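You operate a simulated robot arm through the tools that you are given. There is no shell and no other tool. Be economical: measure what you need, move in short steps, check, and stop when the job is done.

You run a simulated robot arm. Do the job below in one go: nothing can be reset, and whatever is moved stays where it is left.

Task
Take the teal flat pad from the kit bench and leave it on the worktop of the parts trolley. Then take the bolt carrier and put it on the deck strip ahead of the job card. Then open the waste bin lid. Keep to this order.
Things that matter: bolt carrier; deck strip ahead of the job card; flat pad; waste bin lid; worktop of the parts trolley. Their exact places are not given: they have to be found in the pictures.

Only the result counts: the job must be done as asked and must still hold three seconds after the hand-in. Knocking over, shifting, dropping, spilling or breaking anything else fails it. A push-on lid holds only when it is set on centred and level and pressed home; a screw cap is set on level and turned clockwise until tight.

Robot
A 6-joint arm with a fingered hand on a trunk, on a base that drives. Base frame: it is fixed to the floor where the robot stands at the start and does not move with it; the origin is under the middle of the robot, x ahead of it, y to its left, z up; the surface under the hand at the start is at about z = 85. Lengths are in cm, angles in degrees, forces in N, time in s.
With the tool pointing down near the work surface it reaches from about 24 to 56 cm from the robot's upright axis, wherever it stands. Its first joint turns from -166.0 to 166.0 degrees. Places, roughly: deck strip ahead of the job card (104x21 cm) [-196, -32, 80]; waste bin lid [-220, -1580, 50]; worktop of the parts trolley [-120, -340, 70]. Payload 3.1 kg.
Tool frame: the origin (TCP) lies between the finger pads and is the grasp point; the fingertips stand 2.2 cm ahead of it; z points along the fingers, y is the line along which they close. The gripper opens to 13.2 cm. The gripper's body begins 6 cm behind the TCP. The gripper is a hand of 4 fingers: y runs from the thumb to the fingers, the wrist lies at [0, 0, -21.8] in the tool frame, and closing takes about 1.5 s.
Orientation is told as [roll, pitch, yaw] about the base's x, y, z axes, in that order, counted from this pose: with the fingers straight down and closing along the base's y, the tool's x points along the base's -x, its y along +y and its z along -z.

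Tools
- The arm moves only by the tool apply_moves. Its argument "commands" is one flat list of numbers, 7 for each row, row after row: the shift along the tool's x, y, z in units of 100 mm (1.0 is 100 mm), then the turn, a rotation vector about the tool's x, y, z in units of 180 degrees (1.0 is 180 degrees), then the gripper command, from -1 (fully open) to 1 (shut), values between in proportion. In form: [tx, ty, tz, wx, wy, wz, claw, tx, ty, tz, wx, wy, wz, claw, ...]. A call has 1 to 8 rows; each row is the pose to reach, as a shift and turn from the pose commanded when the call began, along the tool's axes at that moment. A call with a number of a shift or a turn outside -1 to 1 is refused whole. Each row takes 0.2 s and may step no farther than 5 cm and 8.6 degrees from the row before; otherwise, or with a gripper value out of range, the whole call is refused. A pose out of reach is approached as far as the arm can. The call stops where the force on the tool passes 40 N (or 10 N more than at its start, if that is more) or the arm is blocked; 0.2 s more then pass. Each finger travels about 15.3 cm/s and halts on what it meets, pressing with about 30 N; the grip force reading is that of the motor and also rises with nothing between the fingers. The clock runs only during rows and for 0.2 s after the last one: add rows that repeat a pose to give the fingers time. The reply holds the time, the measured pose of the TCP, the force on the tool along the base axes, the opening and the grip force, in the units named above and with some noise, with the torque about the TCP (base axes, N m) and any sound that the robot's microphone picked up, and new pictures: "show" is both (left out), scene, wrist or none.
- Cameras (640 x 400 px; columns grow to the right, rows downward): "scene" is now at [0.9, 10.88, 160.65]; the picture's right is [-0.50, -0.86, 0.00], its down [-0.65, 0.38, -0.65] and it looks along [0.56, -0.33, -0.76] (base axes); focal length 286 px, centre (320, 200). "wrist" rides on the gripper at [5.3, -5.3, -8.4] in the tool frame; the picture's right is [0.71, 0.71, 0.00], its down [-0.53, 0.53, -0.67] and it looks along [-0.47, 0.47, 0.74] (tool axes); focal length 247 px, centre (320, 200).
- move_column(by): slides the trunk up (or, below 0, down) by that many cm; the arm and the scene camera ride with it, the base frame stays. It gives what a move gives, with no picture.
- roll_base(legs): drives the robot by 1 to 6 legs, each [ahead, left, turn to the left] in cm, cm and degrees, along the robot's own axes; the way and the turn of a leg run together, so that a leg with both is an arc; at most 150 cm and 180 degrees a leg. The arm and the cameras ride along, it lands a little off, and it stops where it bumps. It gives what a move gives, and a new picture of the scene camera.
- set_grasp(shape): the hand has 4 fingers and takes this shape, open, in about a second: jaw (thumb against the fingers, like two jaws); tri (thumb and two fingers); tip (a fingertip pinch); poke (one finger out to press); point (the index stretched); flat (the hand flat); cup (the hand cupped); fist (a fist). The gripper value then closes the fingers along that shape, each until it touches; the sizes above hold for jaw. It gives what a move gives, with no picture.
- turn_head(pan, tilt): turns the head with the scene camera to pan (to the left, within 155 degrees either way) and tilt (down, from -29 to 69), counted from straight ahead of the robot. It gives what a move gives, and a new picture of the scene camera.
- probe_pixels(camera, pixels): for up to 12 pixels [column, row] of the newest picture of that camera ("zoom" is the newest enlarged one), the place [x, y, z] in the base frame of the surface seen there, good to about 0.2 cm, but the place of the scene camera against the robot may be out by one fixed shift of up to 1.8 cm in any direction. It takes no simulated time.
- zoom(camera, box): a new picture of the part [left, top, right, bottom] of that camera's present view, enlarged. It takes no simulated time.
- finish_job(): hands the job in; it is judged then, once.

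Work in short steps. Measure before you move; look again where a grasp or a placing could have gone wrong, and mend it. You have 110 turns and 260 pictures in all, those below and enlarged ones among them. Open the gripper and draw the arm clear of the work before you hand the job in, unless the task says otherwise; then end with one line.

The tools are called after "Emit:" by a JSON object that holds its "method" and its "body". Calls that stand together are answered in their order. apply_moves: Moves the arm, as the interface text tells. Its arguments: {"type":"object","properties":{"commands":{"type":"array"},"show":{"type":"string","enum":["both","scene","wrist","none"]}},"required":["commands"]} The other tools are called the same way: move_column (by) slides the trunk up or down; set_grasp (shape) gives the hand a shape; roll_base (legs) drives the base; turn_head (pan, tilt) turns the head that bears the scene camera; probe_pixels (camera, pixels) gives the place of the surface under pixels of a picture; zoom (camera, box) takes an enlarged picture of a part of a camera's view; finish_job () hands the job in.

At the start:

```text
time: 0.0
tcp_pos: [40.15, -2.07, 110.66]
tcp_rot: [0.0, -0.1, 0.0]
wrist_force: [1.0, 0.3, -0.6]
torque: [0.0, 0.0, 0.02]
opening: 13.18
grasp_force: 0.0
shape: jaw
trunk travel left (down, up): [-27.5, 11.1]
robot x, y, heading: [-0.1, -0.28, 0.0]
head pan, tilt: [-30.3, 49.2]
```

scene: 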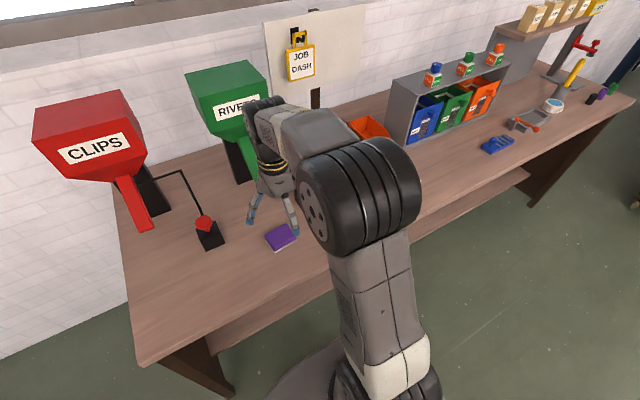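
wrist: 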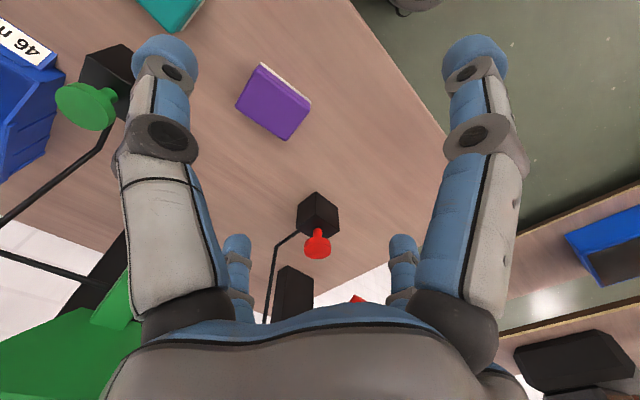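

The scene view shows a purple pad at (281,236), and the wrist view shows something teal at (172,10), hidden from the scene by the arm. I'll look around with the head before measuring.

Emit:
{"method": "turn_head", "body": {"pan": 0, "tilt": 50}}

Emit:
{"method": "turn_head", "body": {"pan": -100, "tilt": 25}}

Emit:
{"method": "turn_head", "body": {"pan": 150, "tilt": 25}}

Emit:
{"method": "probe_pixels", "body": {"camera": "wrist", "pixels": [[172, 8], [140, 5], [200, 10], [180, 30], [275, 100], [262, 65], [310, 103], [285, 138], [237, 103]]}}

```text
time: 0.9
tcp_pos: [40.25, -2.13, 110.68]
tcp_rot: [0.0, 0.0, 0.0]
wrist_force: [0.5, 0.1, -0.1]
torque: [0.0, 0.01, 0.02]
opening: 13.2
grasp_force: 0.2
shape: jaw
trunk travel left (down, up): [-27.5, 11.1]
robot x, y, heading: [0.1, -0.04, -0.1]
head pan, tilt: [0.0, 50.0]
```

scene: 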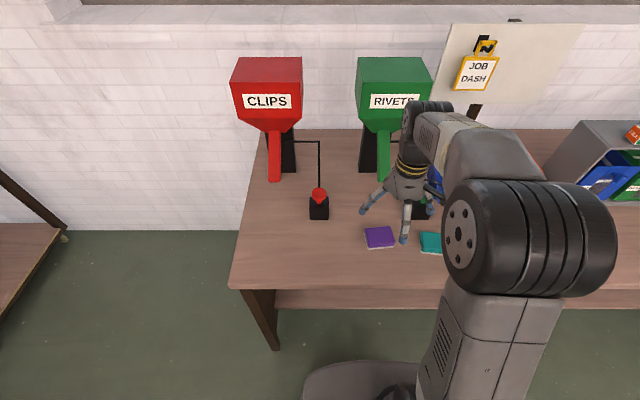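

```text
time: 2.7
tcp_pos: [40.33, -2.06, 110.55]
tcp_rot: [0.0, 0.0, 0.0]
wrist_force: [-0.3, 0.2, 0.4]
torque: [0.0, 0.02, -0.03]
opening: 13.21
grasp_force: 0.1
shape: jaw
trunk travel left (down, up): [-27.5, 11.1]
robot x, y, heading: [-0.24, -0.21, -0.0]
head pan, tilt: [-100.0, 25.0]
```

scene: 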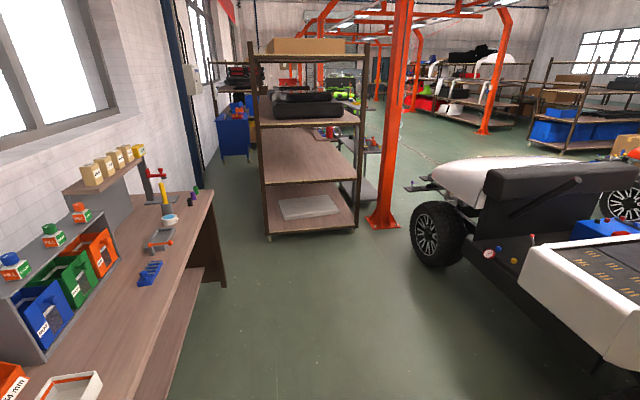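

```text
time: 6.2
tcp_pos: [40.24, -2.1, 110.74]
tcp_rot: [0.0, 0.0, 0.0]
wrist_force: [0.1, -0.5, 0.0]
torque: [0.02, -0.01, 0.04]
opening: 13.22
grasp_force: 0.1
shape: jaw
trunk travel left (down, up): [-27.5, 11.1]
robot x, y, heading: [-0.02, 0.26, -0.1]
head pan, tilt: [150.0, 25.0]
```

scene: 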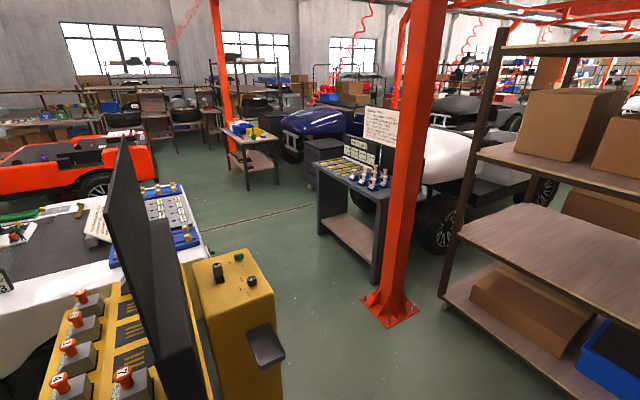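

```text
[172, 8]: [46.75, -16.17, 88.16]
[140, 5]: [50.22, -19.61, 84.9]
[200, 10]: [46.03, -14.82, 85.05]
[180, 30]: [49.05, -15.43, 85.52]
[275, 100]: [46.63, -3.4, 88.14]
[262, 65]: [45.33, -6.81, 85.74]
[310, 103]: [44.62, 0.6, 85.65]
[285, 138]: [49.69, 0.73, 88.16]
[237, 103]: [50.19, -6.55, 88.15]
```

The teal pad is near (47,-17), with its top at 88. Next I'll look behind the robot and find the trolley, the bolt carrier and the bin.

Emit:
{"method": "turn_head", "body": {"pan": -150, "tilt": 25}}

Emit:
{"method": "zoom", "body": {"camera": "scene", "box": [0, 100, 320, 300]}}

Emit:
{"method": "zoom", "body": {"camera": "scene", "box": [320, 100, 640, 300]}}

Emit:
{"method": "turn_head", "body": {"pan": -120, "tilt": 10}}

Emit:
{"method": "zoom", "body": {"camera": "scene", "box": [160, 100, 480, 300]}}

```text
time: 10.3
tcp_pos: [40.33, -2.14, 110.58]
tcp_rot: [-0.1, 0.0, 0.0]
wrist_force: [0.2, -0.6, -0.3]
torque: [0.0, 0.01, -0.01]
opening: 13.2
grasp_force: 0.0
shape: jaw
trunk travel left (down, up): [-27.5, 11.1]
robot x, y, heading: [0.44, -0.22, 0.1]
head pan, tilt: [-150.0, 25.0]
```

scene: 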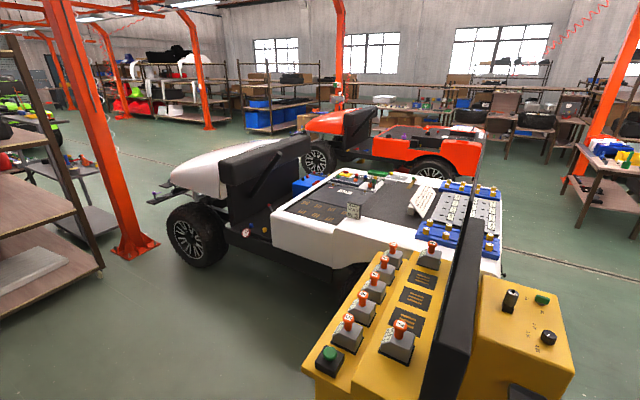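

```text
2.00 times, centred on (160, 200) of scene
```

zoom: 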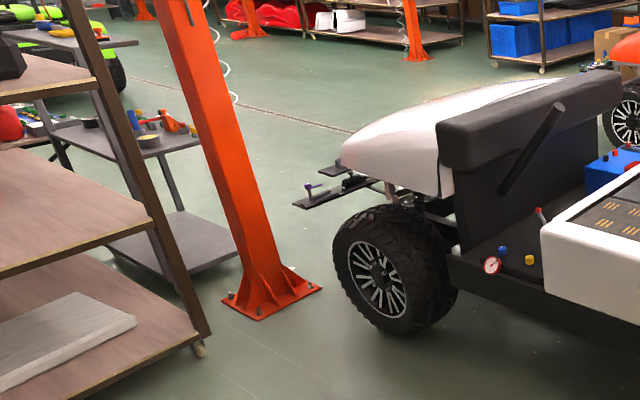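

```text
2.00 times, centred on (480, 200) of scene
```

zoom: 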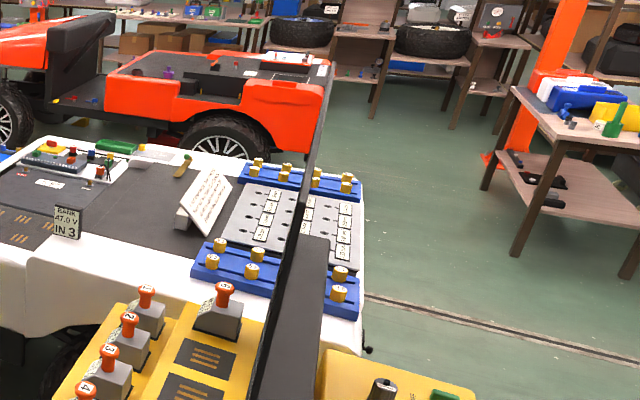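

```text
time: 11.3
tcp_pos: [40.25, -2.22, 110.63]
tcp_rot: [0.0, 0.0, 0.0]
wrist_force: [0.9, -0.3, 1.2]
torque: [0.01, 0.03, 0.02]
opening: 13.19
grasp_force: 0.2
shape: jaw
trunk travel left (down, up): [-27.5, 11.1]
robot x, y, heading: [0.15, -0.04, 0.1]
head pan, tilt: [-120.0, 10.0]
```

scene: 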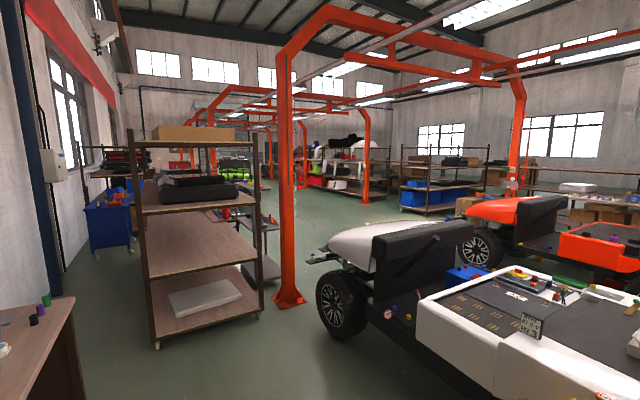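

```text
2.00 times, centred on (320, 200) of scene
```

zoom: 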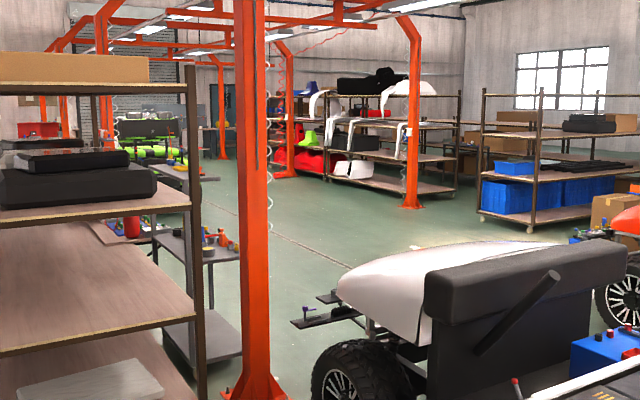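

The grey parts trolley stands behind the shelf on the right, and the white car's deck is behind the robot. I'll move the hand above the teal pad, and point the head back at the bench.

Emit:
{"method": "apply_moves", "body": {"commands": [0, -0.4, 0, 0, 0, 0, -1, 0, -0.8, 0, 0, 0, 0, -1, 0, -1, 0, 0, 0, 0, -1], "show": "wrist"}}

Emit:
{"method": "turn_head", "body": {"pan": -45, "tilt": 35}}

Emit:
{"method": "zoom", "body": {"camera": "scene", "box": [400, 50, 640, 200]}}

```text
time: 12.1
tcp_pos: [40.45, -12.13, 110.57]
tcp_rot: [-0.1, 0.1, 0.0]
wrist_force: [0.1, -0.3, -0.1]
torque: [0.01, 0.0, -0.01]
opening: 13.2
grasp_force: 0.0
shape: jaw
trunk travel left (down, up): [-27.5, 11.1]
robot x, y, heading: [0.06, 0.26, 0.1]
head pan, tilt: [-120.0, 10.0]
```

wrist: 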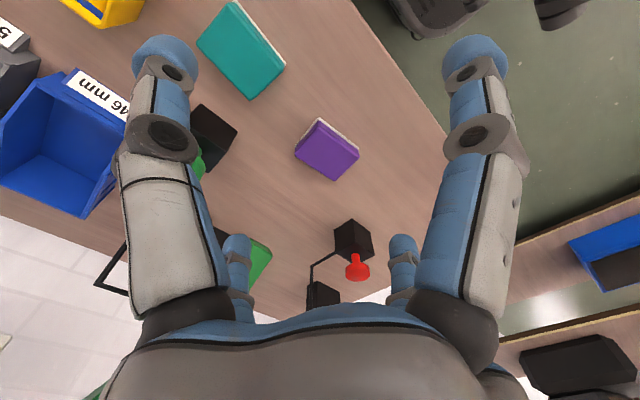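

```text
time: 13.5
tcp_pos: [40.32, -12.16, 110.52]
tcp_rot: [0.0, 0.0, 0.1]
wrist_force: [0.5, -0.7, -0.8]
torque: [-0.02, 0.01, 0.01]
opening: 13.17
grasp_force: 0.0
shape: jaw
trunk travel left (down, up): [-27.5, 11.1]
robot x, y, heading: [0.04, 0.12, -0.0]
head pan, tilt: [-45.0, 35.0]
```

scene: 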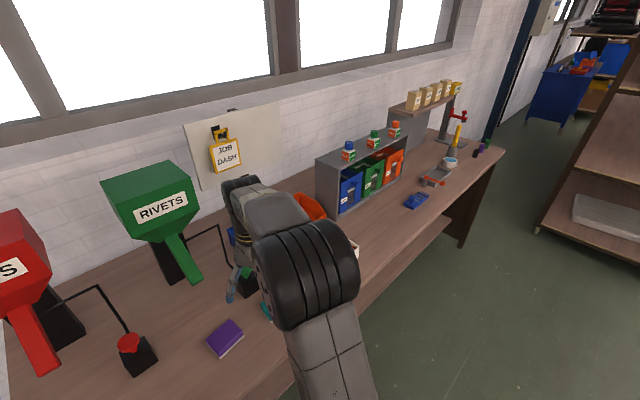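

```text
2.67 times, centred on (520, 125) of scene
```

zoom: 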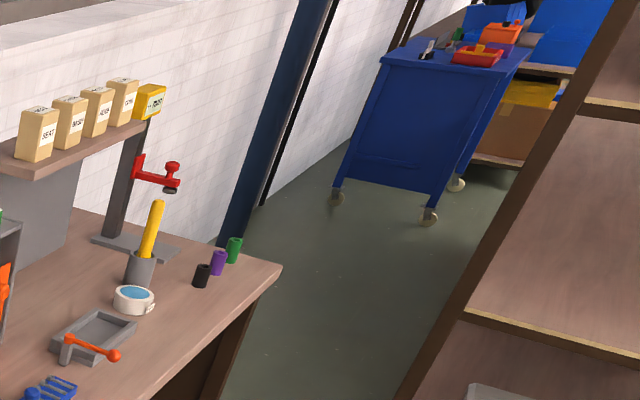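

Emit:
{"method": "probe_pixels", "body": {"camera": "wrist", "pixels": [[232, 3], [199, 43], [250, 97], [284, 65], [240, 52], [286, 69], [270, 40], [215, 140], [205, 170]]}}

Emit:
{"method": "zoom", "body": {"camera": "scene", "box": [380, 140, 500, 215]}}

Emit:
{"method": "probe_pixels", "body": {"camera": "scene", "pixels": [[416, 202], [440, 178], [300, 203], [340, 215], [460, 175]]}}

```text
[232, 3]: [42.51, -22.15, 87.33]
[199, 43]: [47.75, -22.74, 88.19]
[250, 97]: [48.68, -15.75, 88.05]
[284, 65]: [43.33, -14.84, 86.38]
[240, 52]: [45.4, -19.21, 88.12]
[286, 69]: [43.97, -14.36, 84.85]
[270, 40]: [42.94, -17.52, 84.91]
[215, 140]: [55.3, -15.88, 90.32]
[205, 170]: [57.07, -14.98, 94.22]
```

```text
5.33 times, centred on (440, 178) of scene
```

zoom: 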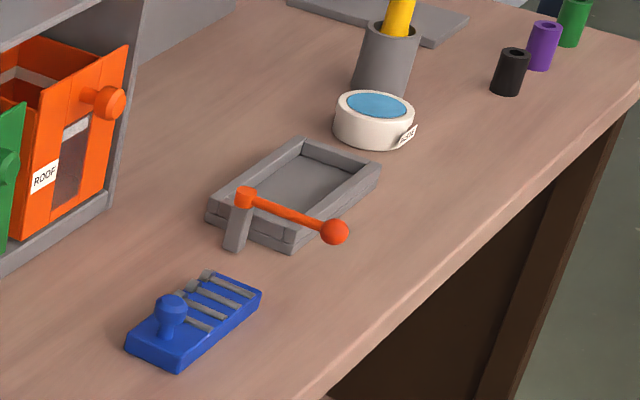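

```text
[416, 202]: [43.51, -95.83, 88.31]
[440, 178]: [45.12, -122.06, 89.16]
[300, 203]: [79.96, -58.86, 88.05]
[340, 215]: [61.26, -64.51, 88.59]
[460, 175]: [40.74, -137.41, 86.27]
```

The small blue block holding bolts at (43.5,-95.8) is the bolt carrier. The pad's centre is about (45.6,-19), 7 cm along y and turned about -7.5°. I'll probe the fingertips for their layout before going down.

Emit:
{"method": "probe_pixels", "body": {"camera": "wrist", "pixels": [[165, 50], [475, 50], [237, 245], [403, 245], [232, 270], [408, 270]]}}

Emit:
{"method": "apply_moves", "body": {"commands": [-0.25, -0.35, 0.4, 0, 0, 0.02, -1, -0.53, -0.68, 0.8, 0, 0, 0.042, -1], "show": "wrist"}}

```text
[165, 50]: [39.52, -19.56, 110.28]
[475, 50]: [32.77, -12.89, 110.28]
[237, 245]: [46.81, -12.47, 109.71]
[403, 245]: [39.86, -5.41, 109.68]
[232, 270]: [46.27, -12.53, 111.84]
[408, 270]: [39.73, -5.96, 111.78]
```

```text
refused: row 1 steps farther than a row can; nothing moved
```

The four fingers stand in a cross around the TCP, about 6.6 cm out. I'll close them partly to 10 cm to clear the knob block behind the pad, and go down in smaller steps.

Emit:
{"method": "apply_moves", "body": {"commands": [-0.18, -0.23, 0.25, 0, 0, 0.014, -0.7, -0.36, -0.46, 0.5, 0, 0, 0.028, -0.6, -0.52, -0.68, 0.8, 0, 0, 0.042, -0.5, -0.52, -0.68, 1, 0, 0, 0.042, -0.5], "show": "wrist"}}

```text
time: 14.5
tcp_pos: [45.48, -18.87, 100.73]
tcp_rot: [0.0, 0.0, -7.5]
wrist_force: [-0.5, 0.6, -0.1]
torque: [0.01, 0.01, 0.03]
opening: 9.91
grasp_force: 0.0
shape: jaw
trunk travel left (down, up): [-27.5, 11.1]
robot x, y, heading: [0.05, -0.06, -0.0]
head pan, tilt: [-45.0, 35.0]
```

wrist: 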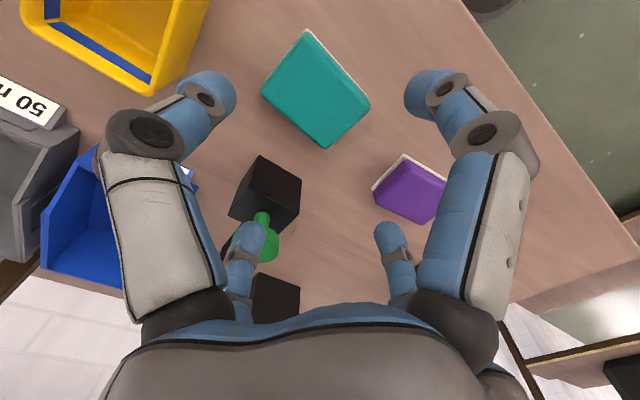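

The hand is above the pad. I'll check the pad's corners and the block's edges before going down.

Emit:
{"method": "probe_pixels", "body": {"camera": "wrist", "pixels": [[308, 33], [263, 92], [325, 145], [367, 105], [235, 205], [265, 160], [298, 190], [290, 215], [248, 240], [222, 90], [415, 90]]}}

```text
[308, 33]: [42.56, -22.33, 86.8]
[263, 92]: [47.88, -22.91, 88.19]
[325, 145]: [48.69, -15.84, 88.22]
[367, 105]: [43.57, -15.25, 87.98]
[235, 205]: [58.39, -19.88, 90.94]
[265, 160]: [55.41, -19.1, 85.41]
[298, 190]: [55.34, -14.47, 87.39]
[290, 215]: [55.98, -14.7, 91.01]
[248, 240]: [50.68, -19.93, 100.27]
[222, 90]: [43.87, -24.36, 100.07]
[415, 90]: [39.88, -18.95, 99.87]
```

The centre is (45.7,-19.1) and everything is clear. I'll go down to TCP z of about 87.8.

Emit:
{"method": "apply_moves", "body": {"commands": [-0.02, 0.02, 0.4, 0, 0, 0, -0.5, -0.02, 0.02, 0.7, 0, 0, 0, -0.5, -0.02, 0.02, 1, 0, 0, 0, -0.5], "show": "none"}}

Emit:
{"method": "apply_moves", "body": {"commands": [0, 0, 0.15, 0, 0, 0, -0.5, 0, 0, 0.29, 0, 0, 0, -0.5, 0, 0, 0.29, 0, 0, 0, 0.3, 0, 0, 0.29, 0, 0, 0, 1, 0, 0, 0.29, 0, 0, 0, 1, 0, 0, 0.29, 0, 0, 0, 1, 0, 0, 0.29, 0, 0, 0, 1], "show": "wrist"}}

```text
time: 15.3
tcp_pos: [45.93, -18.8, 90.46]
tcp_rot: [0.0, 0.0, -7.6]
wrist_force: [0.6, 0.0, -1.0]
torque: [0.02, 0.02, 0.01]
opening: 9.93
grasp_force: 0.0
shape: jaw
trunk travel left (down, up): [-27.5, 11.1]
robot x, y, heading: [-0.06, -0.1, 0.1]
head pan, tilt: [-45.0, 35.0]
```

```text
time: 16.9
tcp_pos: [45.9, -18.76, 87.68]
tcp_rot: [0.0, 0.1, -7.5]
wrist_force: [0.0, 0.2, 0.3]
torque: [0.03, -0.02, -0.01]
opening: 6.59
grasp_force: 29.9
shape: jaw
trunk travel left (down, up): [-27.5, 11.1]
robot x, y, heading: [0.06, 0.25, 0.1]
head pan, tilt: [-45.0, 35.0]
```

wrist: 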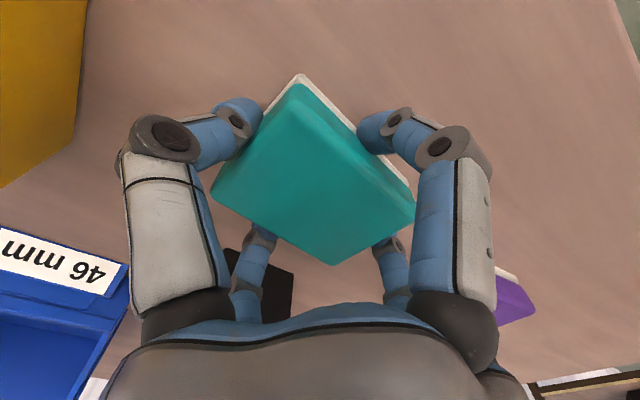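

The grip holds at an opening of 6.6 with 30 N. I'll lift the pad straight up.

Emit:
{"method": "apply_moves", "body": {"commands": [0, 0, -0.3, 0, 0, 0, 1, 0, 0, -0.65, 0, 0, 0, 1, 0, 0, -1, 0, 0, 0, 1], "show": "none"}}

Emit:
{"method": "apply_moves", "body": {"commands": [0.3, 0, -0.3, 0, 0, 0, 1, 0.6, 0, -0.6, 0, 0, 0, 1, 0.9, 0, -0.8, 0, 0, 0, 1], "show": "wrist"}}

Emit:
{"method": "turn_head", "body": {"pan": -75, "tilt": 30}}

Emit:
{"method": "turn_head", "body": {"pan": -110, "tilt": 40}}

```text
time: 17.7
tcp_pos: [45.7, -18.91, 97.67]
tcp_rot: [0.0, -0.1, -7.7]
wrist_force: [0.7, -0.5, -1.1]
torque: [-0.04, -0.04, -0.01]
opening: 6.58
grasp_force: 30.2
shape: jaw
trunk travel left (down, up): [-27.5, 11.1]
robot x, y, heading: [0.28, 0.23, -0.2]
head pan, tilt: [-45.0, 35.0]
```

```text
time: 18.5
tcp_pos: [36.88, -17.36, 105.92]
tcp_rot: [0.0, -0.2, -7.6]
wrist_force: [-0.4, 0.3, -1.1]
torque: [-0.03, -0.02, -0.03]
opening: 6.58
grasp_force: 30.0
shape: jaw
trunk travel left (down, up): [-27.5, 11.1]
robot x, y, heading: [0.14, 0.22, -0.0]
head pan, tilt: [-45.0, 35.0]
```

wrist: 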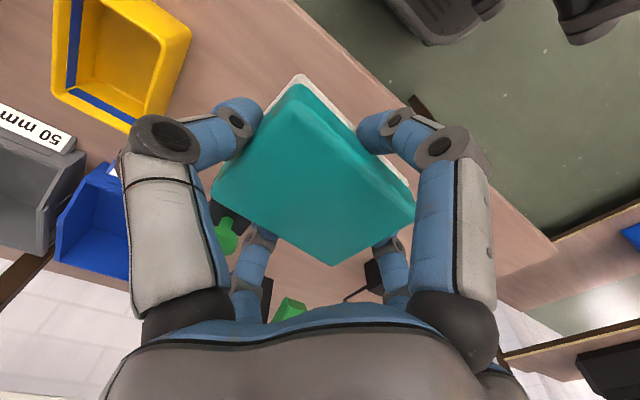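

```text
time: 19.5
tcp_pos: [37.08, -17.46, 105.74]
tcp_rot: [0.1, 0.0, -7.6]
wrist_force: [-0.7, 0.6, -1.4]
torque: [0.0, 0.0, 0.01]
opening: 6.57
grasp_force: 30.3
shape: jaw
trunk travel left (down, up): [-27.5, 11.1]
robot x, y, heading: [0.02, 0.03, 0.1]
head pan, tilt: [-75.0, 30.0]
```

scene: 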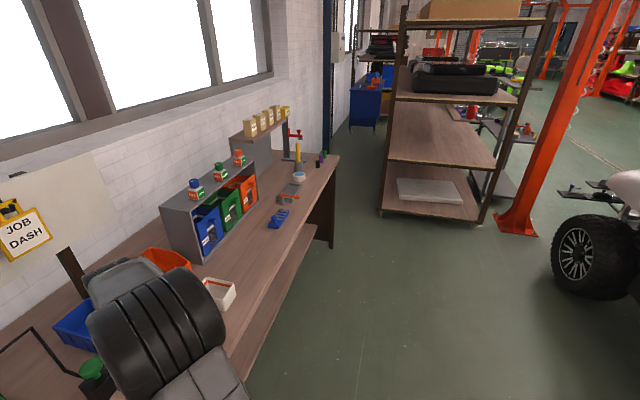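

```text
time: 20.5
tcp_pos: [37.03, -17.35, 105.56]
tcp_rot: [0.0, 0.0, -7.6]
wrist_force: [-0.2, -0.6, -0.7]
torque: [0.0, 0.02, -0.02]
opening: 6.57
grasp_force: 30.0
shape: jaw
trunk travel left (down, up): [-27.5, 11.1]
robot x, y, heading: [-0.03, 0.15, 0.2]
head pan, tilt: [-110.0, 40.0]
```

scene: 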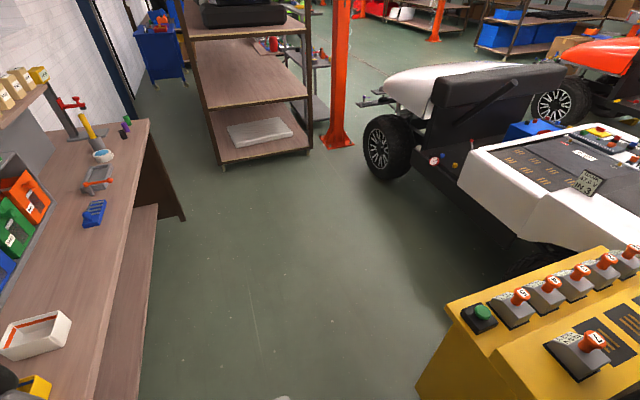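

I'll map the obstacles with probes: the shelf feet, the orange post foot, the car nose and wheel, the bench end and the control box.

Emit:
{"method": "probe_pixels", "body": {"camera": "scene", "pixels": [[225, 168], [310, 152], [322, 147], [356, 146], [390, 178], [362, 103], [186, 220], [460, 180], [418, 390], [505, 235], [320, 105], [322, 65]]}}

Emit:
{"method": "zoom", "body": {"camera": "scene", "box": [220, 0, 420, 125]}}

```text
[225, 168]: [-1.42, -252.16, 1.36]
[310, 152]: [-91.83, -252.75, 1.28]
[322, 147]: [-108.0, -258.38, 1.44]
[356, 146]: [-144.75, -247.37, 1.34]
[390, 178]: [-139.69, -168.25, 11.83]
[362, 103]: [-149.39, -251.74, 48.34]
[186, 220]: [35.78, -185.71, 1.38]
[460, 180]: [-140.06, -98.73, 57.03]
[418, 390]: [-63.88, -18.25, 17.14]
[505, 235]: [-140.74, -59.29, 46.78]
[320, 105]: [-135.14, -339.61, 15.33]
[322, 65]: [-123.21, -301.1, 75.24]
```

```text
3.20 times, centred on (320, 62) of scene
```

zoom: 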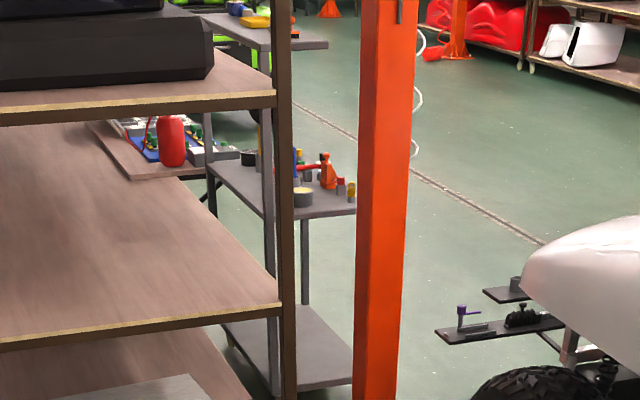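

The post and the car nose seem to block the left way to the trolley, so I'd go to the right of the shelf. I'll turn to face -y and drive a first stretch along the bench.

Emit:
{"method": "roll_base", "body": {"legs": [[-10, 0, 0], [0, 0, -90]]}}

Emit:
{"method": "turn_head", "body": {"pan": 0, "tilt": 20}}

```text
time: 25.4
tcp_pos: [-26.06, -37.54, 105.82]
tcp_rot: [0.0, 0.0, -95.9]
wrist_force: [0.3, 0.2, -0.1]
torque: [0.02, -0.02, 0.02]
opening: 6.55
grasp_force: 30.2
shape: jaw
trunk travel left (down, up): [-27.5, 11.1]
robot x, y, heading: [-9.85, -0.14, -88.3]
head pan, tilt: [-110.0, 40.0]
```

scene: 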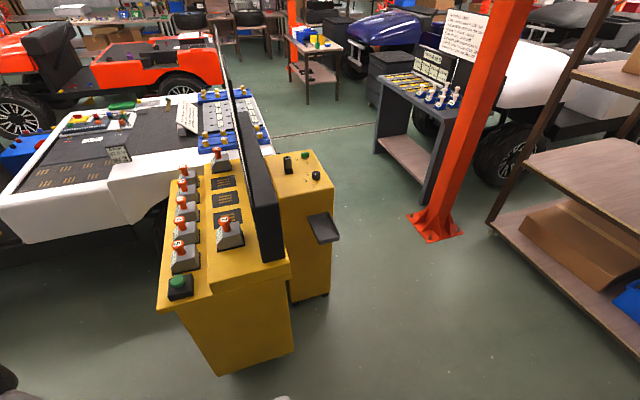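

```text
time: 27.3
tcp_pos: [-26.22, -37.56, 105.76]
tcp_rot: [0.1, 0.0, -95.9]
wrist_force: [0.3, 1.0, -0.9]
torque: [0.02, 0.02, 0.01]
opening: 6.54
grasp_force: 30.1
shape: jaw
trunk travel left (down, up): [-27.5, 11.1]
robot x, y, heading: [-9.86, -0.14, -88.6]
head pan, tilt: [0.0, 20.0]
```

scene: 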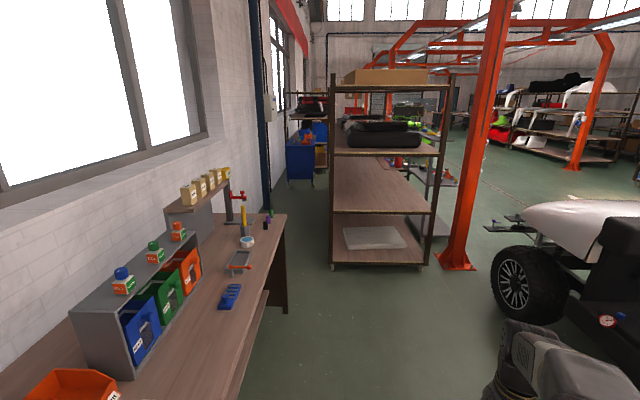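

The way ahead is clear. I'll drive about 120 cm and look again.

Emit:
{"method": "roll_base", "body": {"legs": [[130, 3, -1.5]]}}

Emit:
{"method": "turn_head", "body": {"pan": -30, "tilt": 20}}

```text
time: 33.6
tcp_pos: [-24.07, -162.17, 105.68]
tcp_rot: [0.0, -0.1, -98.3]
wrist_force: [0.7, 0.5, -1.0]
torque: [0.0, 0.0, 0.0]
opening: 6.57
grasp_force: 30.3
shape: jaw
trunk travel left (down, up): [-27.5, 11.1]
robot x, y, heading: [-6.35, -125.23, -90.9]
head pan, tilt: [0.0, 20.0]
```

scene: 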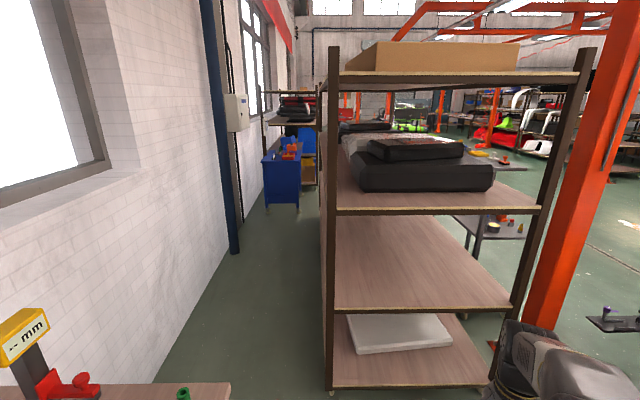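

```text
time: 34.5
tcp_pos: [-24.07, -162.19, 105.8]
tcp_rot: [0.0, 0.0, -98.5]
wrist_force: [0.7, 0.0, -0.8]
torque: [0.03, 0.0, -0.03]
opening: 6.56
grasp_force: 29.6
shape: jaw
trunk travel left (down, up): [-27.5, 11.1]
robot x, y, heading: [-6.12, -125.58, -91.1]
head pan, tilt: [-30.0, 20.0]
```

scene: 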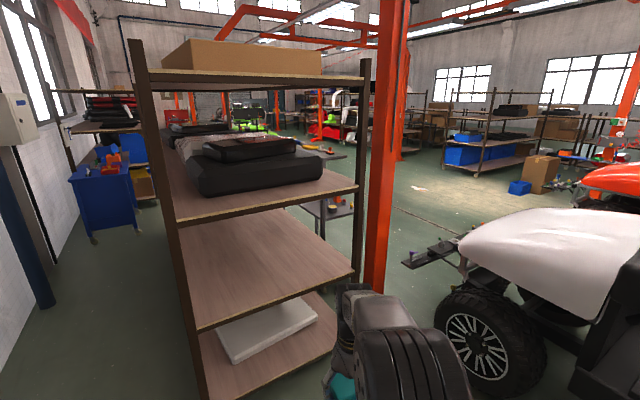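

I'll probe the bumper tip, the post, the trolley top and the shelf's far end to choose a path.

Emit:
{"method": "probe_pixels", "body": {"camera": "scene", "pixels": [[412, 263], [435, 268], [432, 245], [400, 250], [381, 250], [450, 330], [330, 205], [335, 155], [90, 238], [105, 230], [200, 240], [185, 150]]}}

Emit:
{"method": "zoom", "body": {"camera": "scene", "box": [280, 110, 480, 300]}}

Emit:
{"method": "zoom", "body": {"camera": "scene", "box": [60, 90, 380, 290]}}

```text
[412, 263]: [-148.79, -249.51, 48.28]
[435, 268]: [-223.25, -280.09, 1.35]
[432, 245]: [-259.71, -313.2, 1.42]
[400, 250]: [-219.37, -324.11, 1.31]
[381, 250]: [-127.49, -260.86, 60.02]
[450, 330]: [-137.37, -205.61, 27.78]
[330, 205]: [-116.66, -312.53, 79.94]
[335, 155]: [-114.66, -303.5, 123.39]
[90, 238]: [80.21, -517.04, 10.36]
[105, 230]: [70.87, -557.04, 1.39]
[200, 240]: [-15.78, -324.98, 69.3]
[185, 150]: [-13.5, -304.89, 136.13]
```

```text
2.11 times, centred on (380, 205) of scene
```

zoom: 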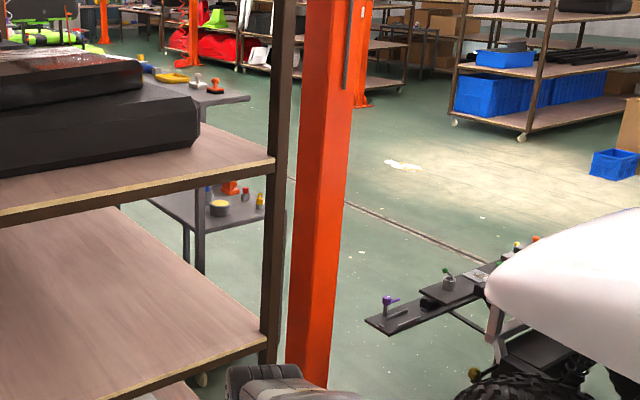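

```text
2.00 times, centred on (220, 190) of scene
```

zoom: 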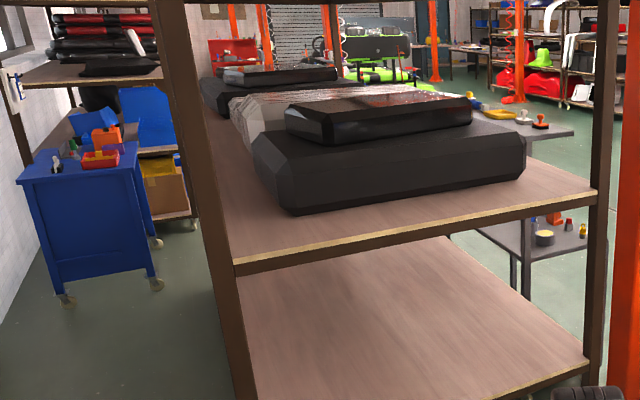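

I need the shelf's depth along y and the corridor's width, so I'll look straight ahead and probe along its side.

Emit:
{"method": "turn_head", "body": {"pan": 5, "tilt": 25}}

Emit:
{"method": "zoom", "body": {"camera": "scene", "box": [220, 40, 420, 240]}}

Emit:
{"method": "probe_pixels", "body": {"camera": "scene", "pixels": [[348, 300], [346, 270], [345, 240], [345, 200], [346, 150], [347, 100], [260, 220], [290, 190], [325, 195], [385, 110], [430, 135], [330, 170]]}}

```text
time: 35.6
tcp_pos: [-24.08, -162.14, 105.71]
tcp_rot: [0.0, 0.0, -98.5]
wrist_force: [0.8, 0.1, -0.9]
torque: [0.02, 0.02, 0.0]
opening: 6.56
grasp_force: 29.8
shape: jaw
trunk travel left (down, up): [-27.5, 11.1]
robot x, y, heading: [-6.0, -125.42, -91.4]
head pan, tilt: [5.0, 25.0]
```

scene: 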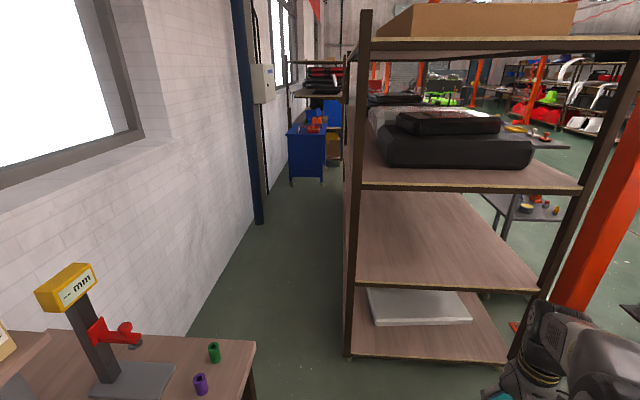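

```text
2.00 times, centred on (320, 140) of scene
```

zoom: 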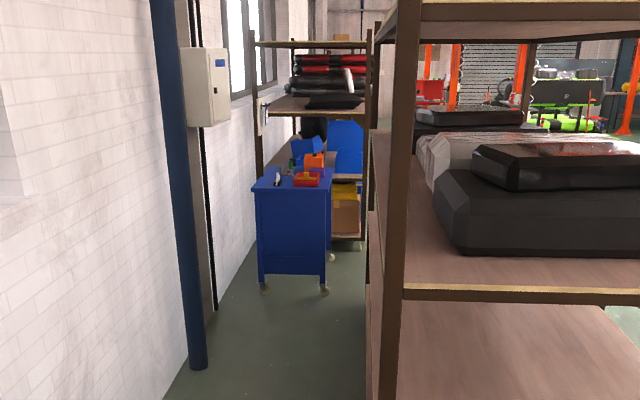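

```text
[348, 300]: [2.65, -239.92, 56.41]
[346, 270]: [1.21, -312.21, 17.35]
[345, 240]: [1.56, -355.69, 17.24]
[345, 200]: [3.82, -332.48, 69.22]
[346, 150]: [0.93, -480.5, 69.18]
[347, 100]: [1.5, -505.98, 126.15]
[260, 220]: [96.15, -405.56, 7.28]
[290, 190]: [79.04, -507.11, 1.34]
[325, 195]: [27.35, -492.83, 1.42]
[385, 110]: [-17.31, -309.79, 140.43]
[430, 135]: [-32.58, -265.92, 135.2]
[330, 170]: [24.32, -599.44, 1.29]
```

Shelving runs to y≈-505 and the blue trolley plugs the corridor, so that way is closed. I'll drive back and go round the rear of the white car instead.

Emit:
{"method": "roll_base", "body": {"legs": [[-130, 0, 0], [-30, 0, 0]]}}

Emit:
{"method": "turn_head", "body": {"pan": -80, "tilt": 30}}

Emit:
{"method": "probe_pixels", "body": {"camera": "scene", "pixels": [[100, 150], [150, 150], [200, 120], [250, 120], [300, 200], [400, 200], [500, 200], [600, 250], [300, 300], [400, 300], [200, 250], [350, 150]]}}

Emit:
{"method": "turn_head", "body": {"pan": -130, "tilt": 30}}

```text
time: 43.8
tcp_pos: [-22.31, -0.75, 105.79]
tcp_rot: [0.0, 0.0, -97.0]
wrist_force: [-0.7, 0.0, -0.2]
torque: [-0.03, 0.0, 0.01]
opening: 6.59
grasp_force: 29.4
shape: jaw
trunk travel left (down, up): [-27.5, 11.1]
robot x, y, heading: [-5.26, 36.2, -89.3]
head pan, tilt: [5.0, 25.0]
```

scene: 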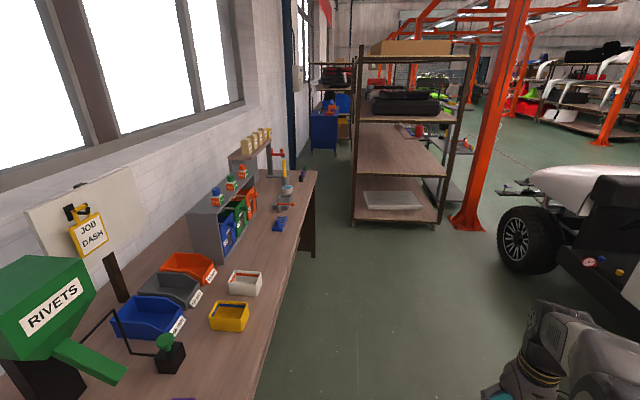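

```text
time: 45.4
tcp_pos: [-22.34, -0.61, 105.68]
tcp_rot: [0.0, 0.0, -97.1]
wrist_force: [0.4, 0.0, -1.8]
torque: [0.0, -0.04, -0.03]
opening: 6.55
grasp_force: 30.6
shape: jaw
trunk travel left (down, up): [-27.5, 11.1]
robot x, y, heading: [-5.61, 36.57, -89.3]
head pan, tilt: [-80.0, 30.0]
```

scene: 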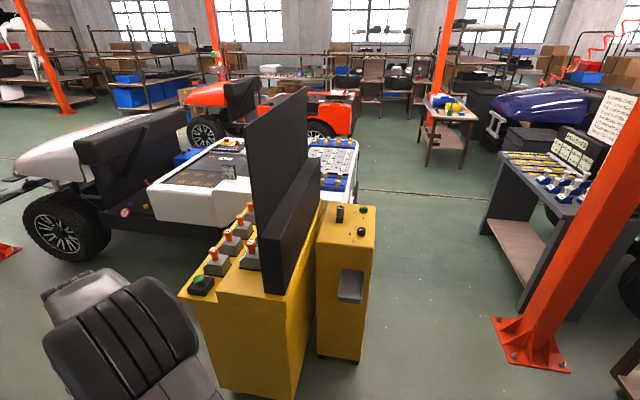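

```text
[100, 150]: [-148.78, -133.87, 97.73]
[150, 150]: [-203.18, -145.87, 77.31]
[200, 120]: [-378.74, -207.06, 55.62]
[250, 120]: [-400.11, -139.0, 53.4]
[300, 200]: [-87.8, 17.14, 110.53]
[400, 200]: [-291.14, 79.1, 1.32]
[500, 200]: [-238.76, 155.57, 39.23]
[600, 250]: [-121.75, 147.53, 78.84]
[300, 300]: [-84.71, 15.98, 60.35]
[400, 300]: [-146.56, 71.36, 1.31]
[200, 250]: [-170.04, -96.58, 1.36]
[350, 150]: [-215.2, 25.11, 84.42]
```

```text
time: 46.6
tcp_pos: [-22.19, -0.73, 105.75]
tcp_rot: [0.0, 0.1, -96.9]
wrist_force: [-0.1, 0.7, 0.1]
torque: [0.01, -0.03, -0.01]
opening: 6.54
grasp_force: 30.4
shape: jaw
trunk travel left (down, up): [-27.5, 11.1]
robot x, y, heading: [-5.18, 36.46, -89.6]
head pan, tilt: [-130.0, 30.0]
```

scene: 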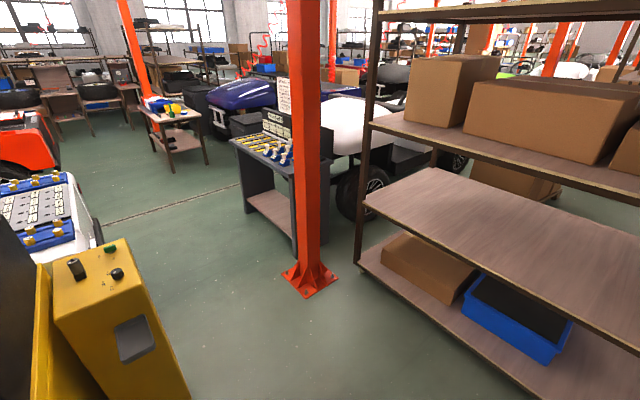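

There's an open passage past the yellow pedestal. I'll probe its limits.

Emit:
{"method": "probe_pixels", "body": {"camera": "scene", "pixels": [[188, 395], [145, 260], [283, 272], [300, 298], [338, 280], [292, 250], [240, 205], [95, 200], [70, 180], [50, 165], [205, 165], [358, 265]]}}

```text
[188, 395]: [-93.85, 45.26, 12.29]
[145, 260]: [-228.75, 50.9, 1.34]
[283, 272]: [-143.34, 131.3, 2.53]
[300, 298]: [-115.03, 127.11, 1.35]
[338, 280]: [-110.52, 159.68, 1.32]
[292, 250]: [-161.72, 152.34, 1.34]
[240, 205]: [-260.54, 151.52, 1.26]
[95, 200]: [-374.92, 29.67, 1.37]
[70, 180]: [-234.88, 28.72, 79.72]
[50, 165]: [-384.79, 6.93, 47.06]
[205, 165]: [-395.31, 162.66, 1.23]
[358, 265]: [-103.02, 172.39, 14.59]
```

The passage runs between y 46 and y 127. I'll back up to y≈85, turn west and drive to x≈-300 in stages.

Emit:
{"method": "roll_base", "body": {"legs": [[-49, 0, 0], [0, 0, -90.5], [100, 0, 0]]}}

Emit:
{"method": "turn_head", "body": {"pan": 20, "tilt": 30}}

```text
time: 58.1
tcp_pos: [-140.37, 107.08, 105.81]
tcp_rot: [0.0, 0.0, 170.1]
wrist_force: [0.7, -1.1, -1.9]
torque: [0.01, -0.01, -0.02]
opening: 6.57
grasp_force: 30.0
shape: jaw
trunk travel left (down, up): [-27.5, 11.1]
robot x, y, heading: [-104.03, 88.28, 177.8]
head pan, tilt: [-130.0, 30.0]
```

scene: 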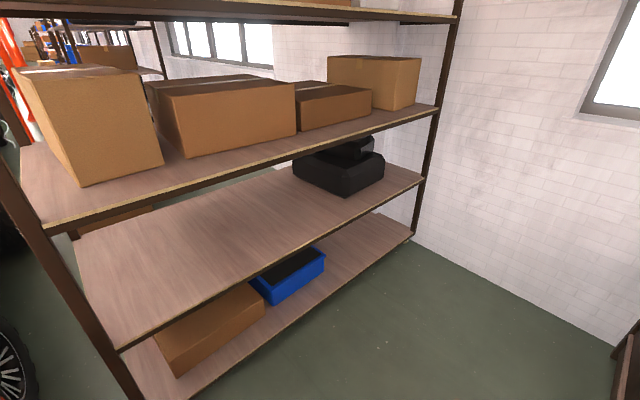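

```text
time: 60.4
tcp_pos: [-140.31, 106.99, 105.63]
tcp_rot: [0.0, 0.0, 170.1]
wrist_force: [1.0, 0.3, -0.9]
torque: [0.0, 0.04, -0.01]
opening: 6.57
grasp_force: 29.9
shape: jaw
trunk travel left (down, up): [-27.5, 11.1]
robot x, y, heading: [-104.43, 88.02, 177.6]
head pan, tilt: [20.0, 30.0]
```

scene: 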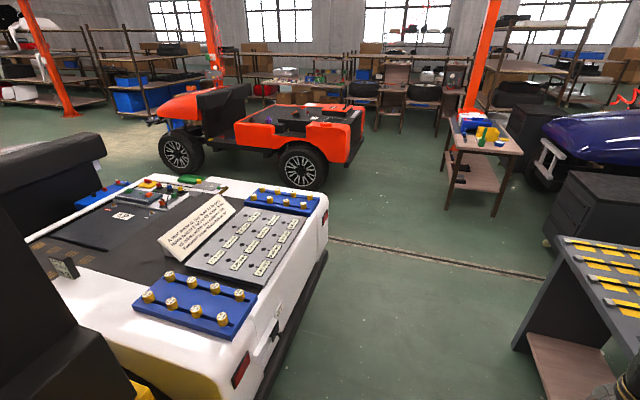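

The car deck and the slanted job card are in good view. I'll probe the card and the deck, and look more closely.

Emit:
{"method": "probe_pixels", "body": {"camera": "scene", "pixels": [[195, 228], [182, 250], [228, 205], [165, 245], [220, 195], [150, 225], [120, 216], [190, 195], [80, 300], [62, 268], [235, 200], [170, 265]]}}

Emit:
{"method": "zoom", "body": {"camera": "scene", "box": [30, 150, 350, 350]}}

Emit:
{"method": "probe_pixels", "body": {"camera": "scene", "pixels": [[320, 240], [330, 260], [280, 178], [300, 188], [350, 165], [205, 165], [450, 205]]}}

```text
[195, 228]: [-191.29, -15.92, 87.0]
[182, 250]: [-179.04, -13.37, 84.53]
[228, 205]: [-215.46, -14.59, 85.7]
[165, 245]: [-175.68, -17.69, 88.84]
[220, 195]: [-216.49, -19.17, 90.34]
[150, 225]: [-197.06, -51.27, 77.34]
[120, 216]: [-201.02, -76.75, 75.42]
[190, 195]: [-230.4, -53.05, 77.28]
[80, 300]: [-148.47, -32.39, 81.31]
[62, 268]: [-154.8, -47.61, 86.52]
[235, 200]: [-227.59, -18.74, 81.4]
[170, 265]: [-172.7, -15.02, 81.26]
```

```text
2.00 times, centred on (190, 250) of scene
```

zoom: 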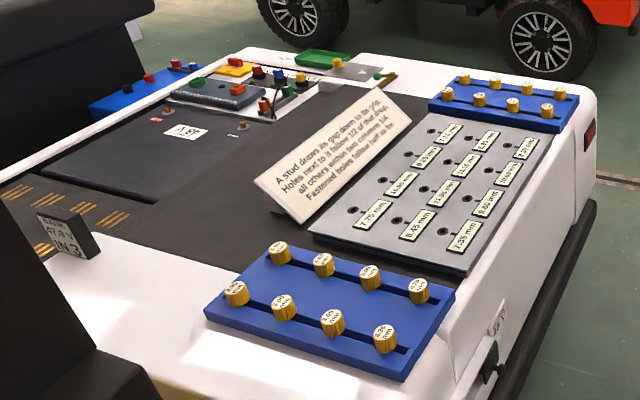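

```text
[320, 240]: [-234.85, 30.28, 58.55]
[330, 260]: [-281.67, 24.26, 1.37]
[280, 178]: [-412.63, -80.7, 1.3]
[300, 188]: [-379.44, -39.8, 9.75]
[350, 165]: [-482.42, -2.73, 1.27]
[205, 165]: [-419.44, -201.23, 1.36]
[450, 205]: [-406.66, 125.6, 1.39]
```

I'll continue west to x≈-310 with a slight heading correction, then turn south.

Emit:
{"method": "roll_base", "body": {"legs": [[110, 8, 2], [100, 0, 0], [0, 0, 90]]}}

Emit:
{"method": "turn_head", "body": {"pan": 0, "tilt": 25}}

```text
time: 74.9
tcp_pos: [-332.6, 45.15, 105.85]
tcp_rot: [0.1, -0.1, -95.6]
wrist_force: [-0.8, -0.7, -0.2]
torque: [-0.01, -0.01, 0.03]
opening: 6.54
grasp_force: 30.1
shape: jaw
trunk travel left (down, up): [-27.5, 11.1]
robot x, y, heading: [-316.81, 83.05, -87.9]
head pan, tilt: [20.0, 30.0]
```

scene: 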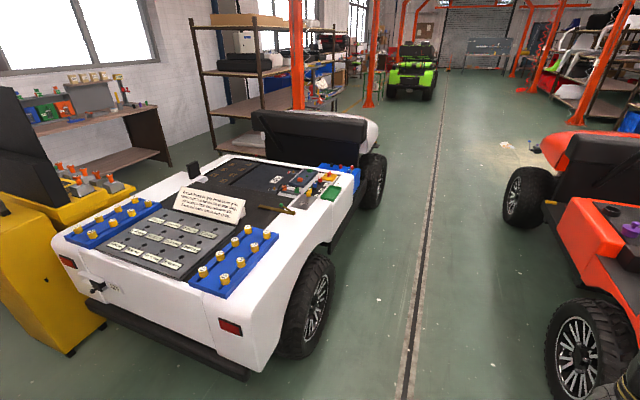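

```text
time: 75.7
tcp_pos: [-332.61, 45.16, 105.81]
tcp_rot: [0.0, -0.1, -95.4]
wrist_force: [-0.9, -0.3, -0.8]
torque: [-0.01, 0.02, 0.0]
opening: 6.53
grasp_force: 30.1
shape: jaw
trunk travel left (down, up): [-27.5, 11.1]
robot x, y, heading: [-316.51, 83.03, -88.3]
head pan, tilt: [0.0, 25.0]
```

scene: 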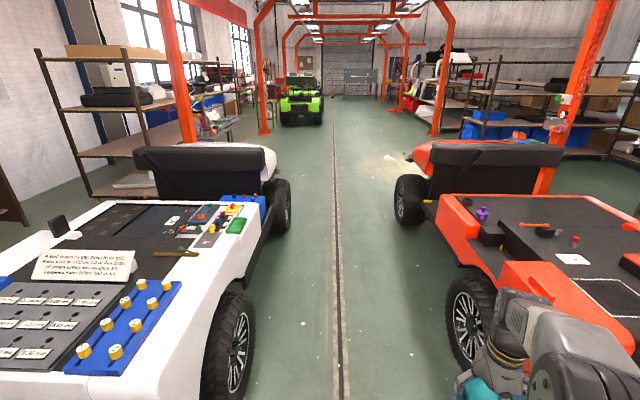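

I'll measure the lane edges before driving south.

Emit:
{"method": "probe_pixels", "body": {"camera": "scene", "pixels": [[257, 345], [291, 205], [447, 320], [397, 200], [462, 260], [340, 300], [170, 250], [190, 253], [215, 215], [235, 225]]}}

Emit:
{"method": "zoom", "body": {"camera": "scene", "box": [30, 160, 270, 310]}}

```text
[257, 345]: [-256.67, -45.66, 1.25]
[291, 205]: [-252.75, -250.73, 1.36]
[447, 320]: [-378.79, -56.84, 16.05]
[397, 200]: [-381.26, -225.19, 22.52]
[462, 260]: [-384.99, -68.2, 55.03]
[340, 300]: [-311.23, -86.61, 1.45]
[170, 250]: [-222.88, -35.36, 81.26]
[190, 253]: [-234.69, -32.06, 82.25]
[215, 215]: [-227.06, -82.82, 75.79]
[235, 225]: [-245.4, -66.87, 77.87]
```

```text
2.67 times, centred on (150, 235) of scene
```

zoom: 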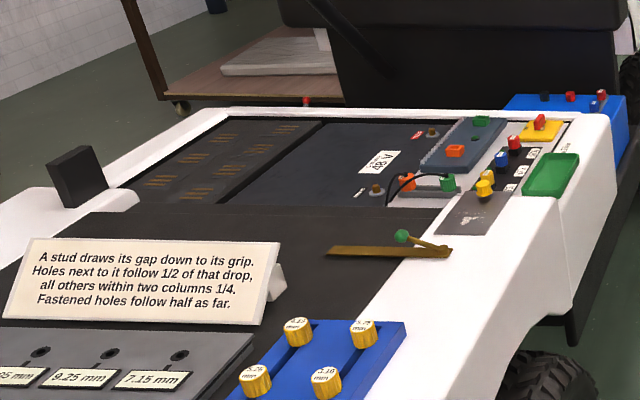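

The lane from x -257 to x -379 is clear, with its centre at -317. I'll drive south.

Emit:
{"method": "roll_base", "body": {"legs": [[150, 0, -2], [150, 0, 0]]}}

Emit:
{"method": "turn_head", "body": {"pan": 45, "tilt": 25}}

```text
time: 90.2
tcp_pos: [-318.2, -254.74, 105.72]
tcp_rot: [0.0, 0.0, -93.2]
wrist_force: [-0.1, 0.7, -0.6]
torque: [-0.01, 0.0, 0.01]
opening: 6.54
grasp_force: 30.4
shape: jaw
trunk travel left (down, up): [-27.5, 11.1]
robot x, y, heading: [-303.69, -216.66, -85.8]
head pan, tilt: [0.0, 25.0]
```

scene: 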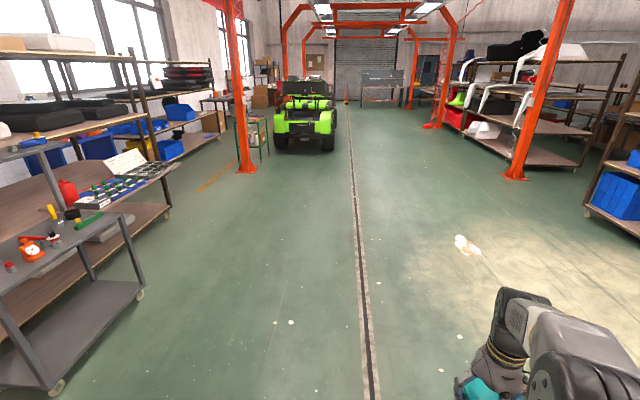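

```text
time: 91.3
tcp_pos: [-318.28, -254.67, 105.79]
tcp_rot: [0.0, 0.1, -93.4]
wrist_force: [0.4, 0.2, -0.7]
torque: [0.03, 0.03, -0.01]
opening: 6.56
grasp_force: 29.9
shape: jaw
trunk travel left (down, up): [-27.5, 11.1]
robot x, y, heading: [-303.71, -216.24, -85.7]
head pan, tilt: [45.0, 25.0]
```

scene: 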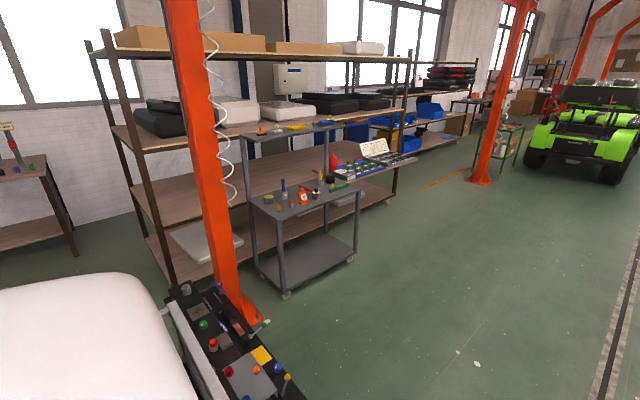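

The trolley is in view, with a worktop at mid height and a shelf above its back. I'll zoom in and probe it.

Emit:
{"method": "zoom", "body": {"camera": "scene", "box": [220, 100, 420, 310]}}

Emit:
{"method": "probe_pixels", "body": {"camera": "scene", "pixels": [[280, 219], [359, 188], [255, 195], [330, 200], [315, 207], [245, 137], [340, 125], [285, 297], [352, 260], [300, 140], [398, 305], [268, 322]]}}

```text
1.90 times, centred on (320, 205) of scene
```

zoom: 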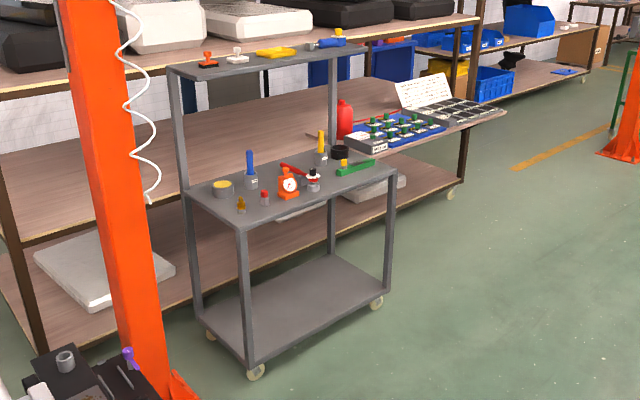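

```text
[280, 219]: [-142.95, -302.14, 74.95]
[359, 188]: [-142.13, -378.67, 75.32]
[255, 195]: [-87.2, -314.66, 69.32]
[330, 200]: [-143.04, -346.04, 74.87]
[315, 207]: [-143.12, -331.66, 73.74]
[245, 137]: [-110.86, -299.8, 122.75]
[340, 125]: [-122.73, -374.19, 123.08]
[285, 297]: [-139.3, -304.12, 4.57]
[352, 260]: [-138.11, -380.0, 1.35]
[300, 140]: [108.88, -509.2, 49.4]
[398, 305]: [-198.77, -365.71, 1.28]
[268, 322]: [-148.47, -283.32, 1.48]
```

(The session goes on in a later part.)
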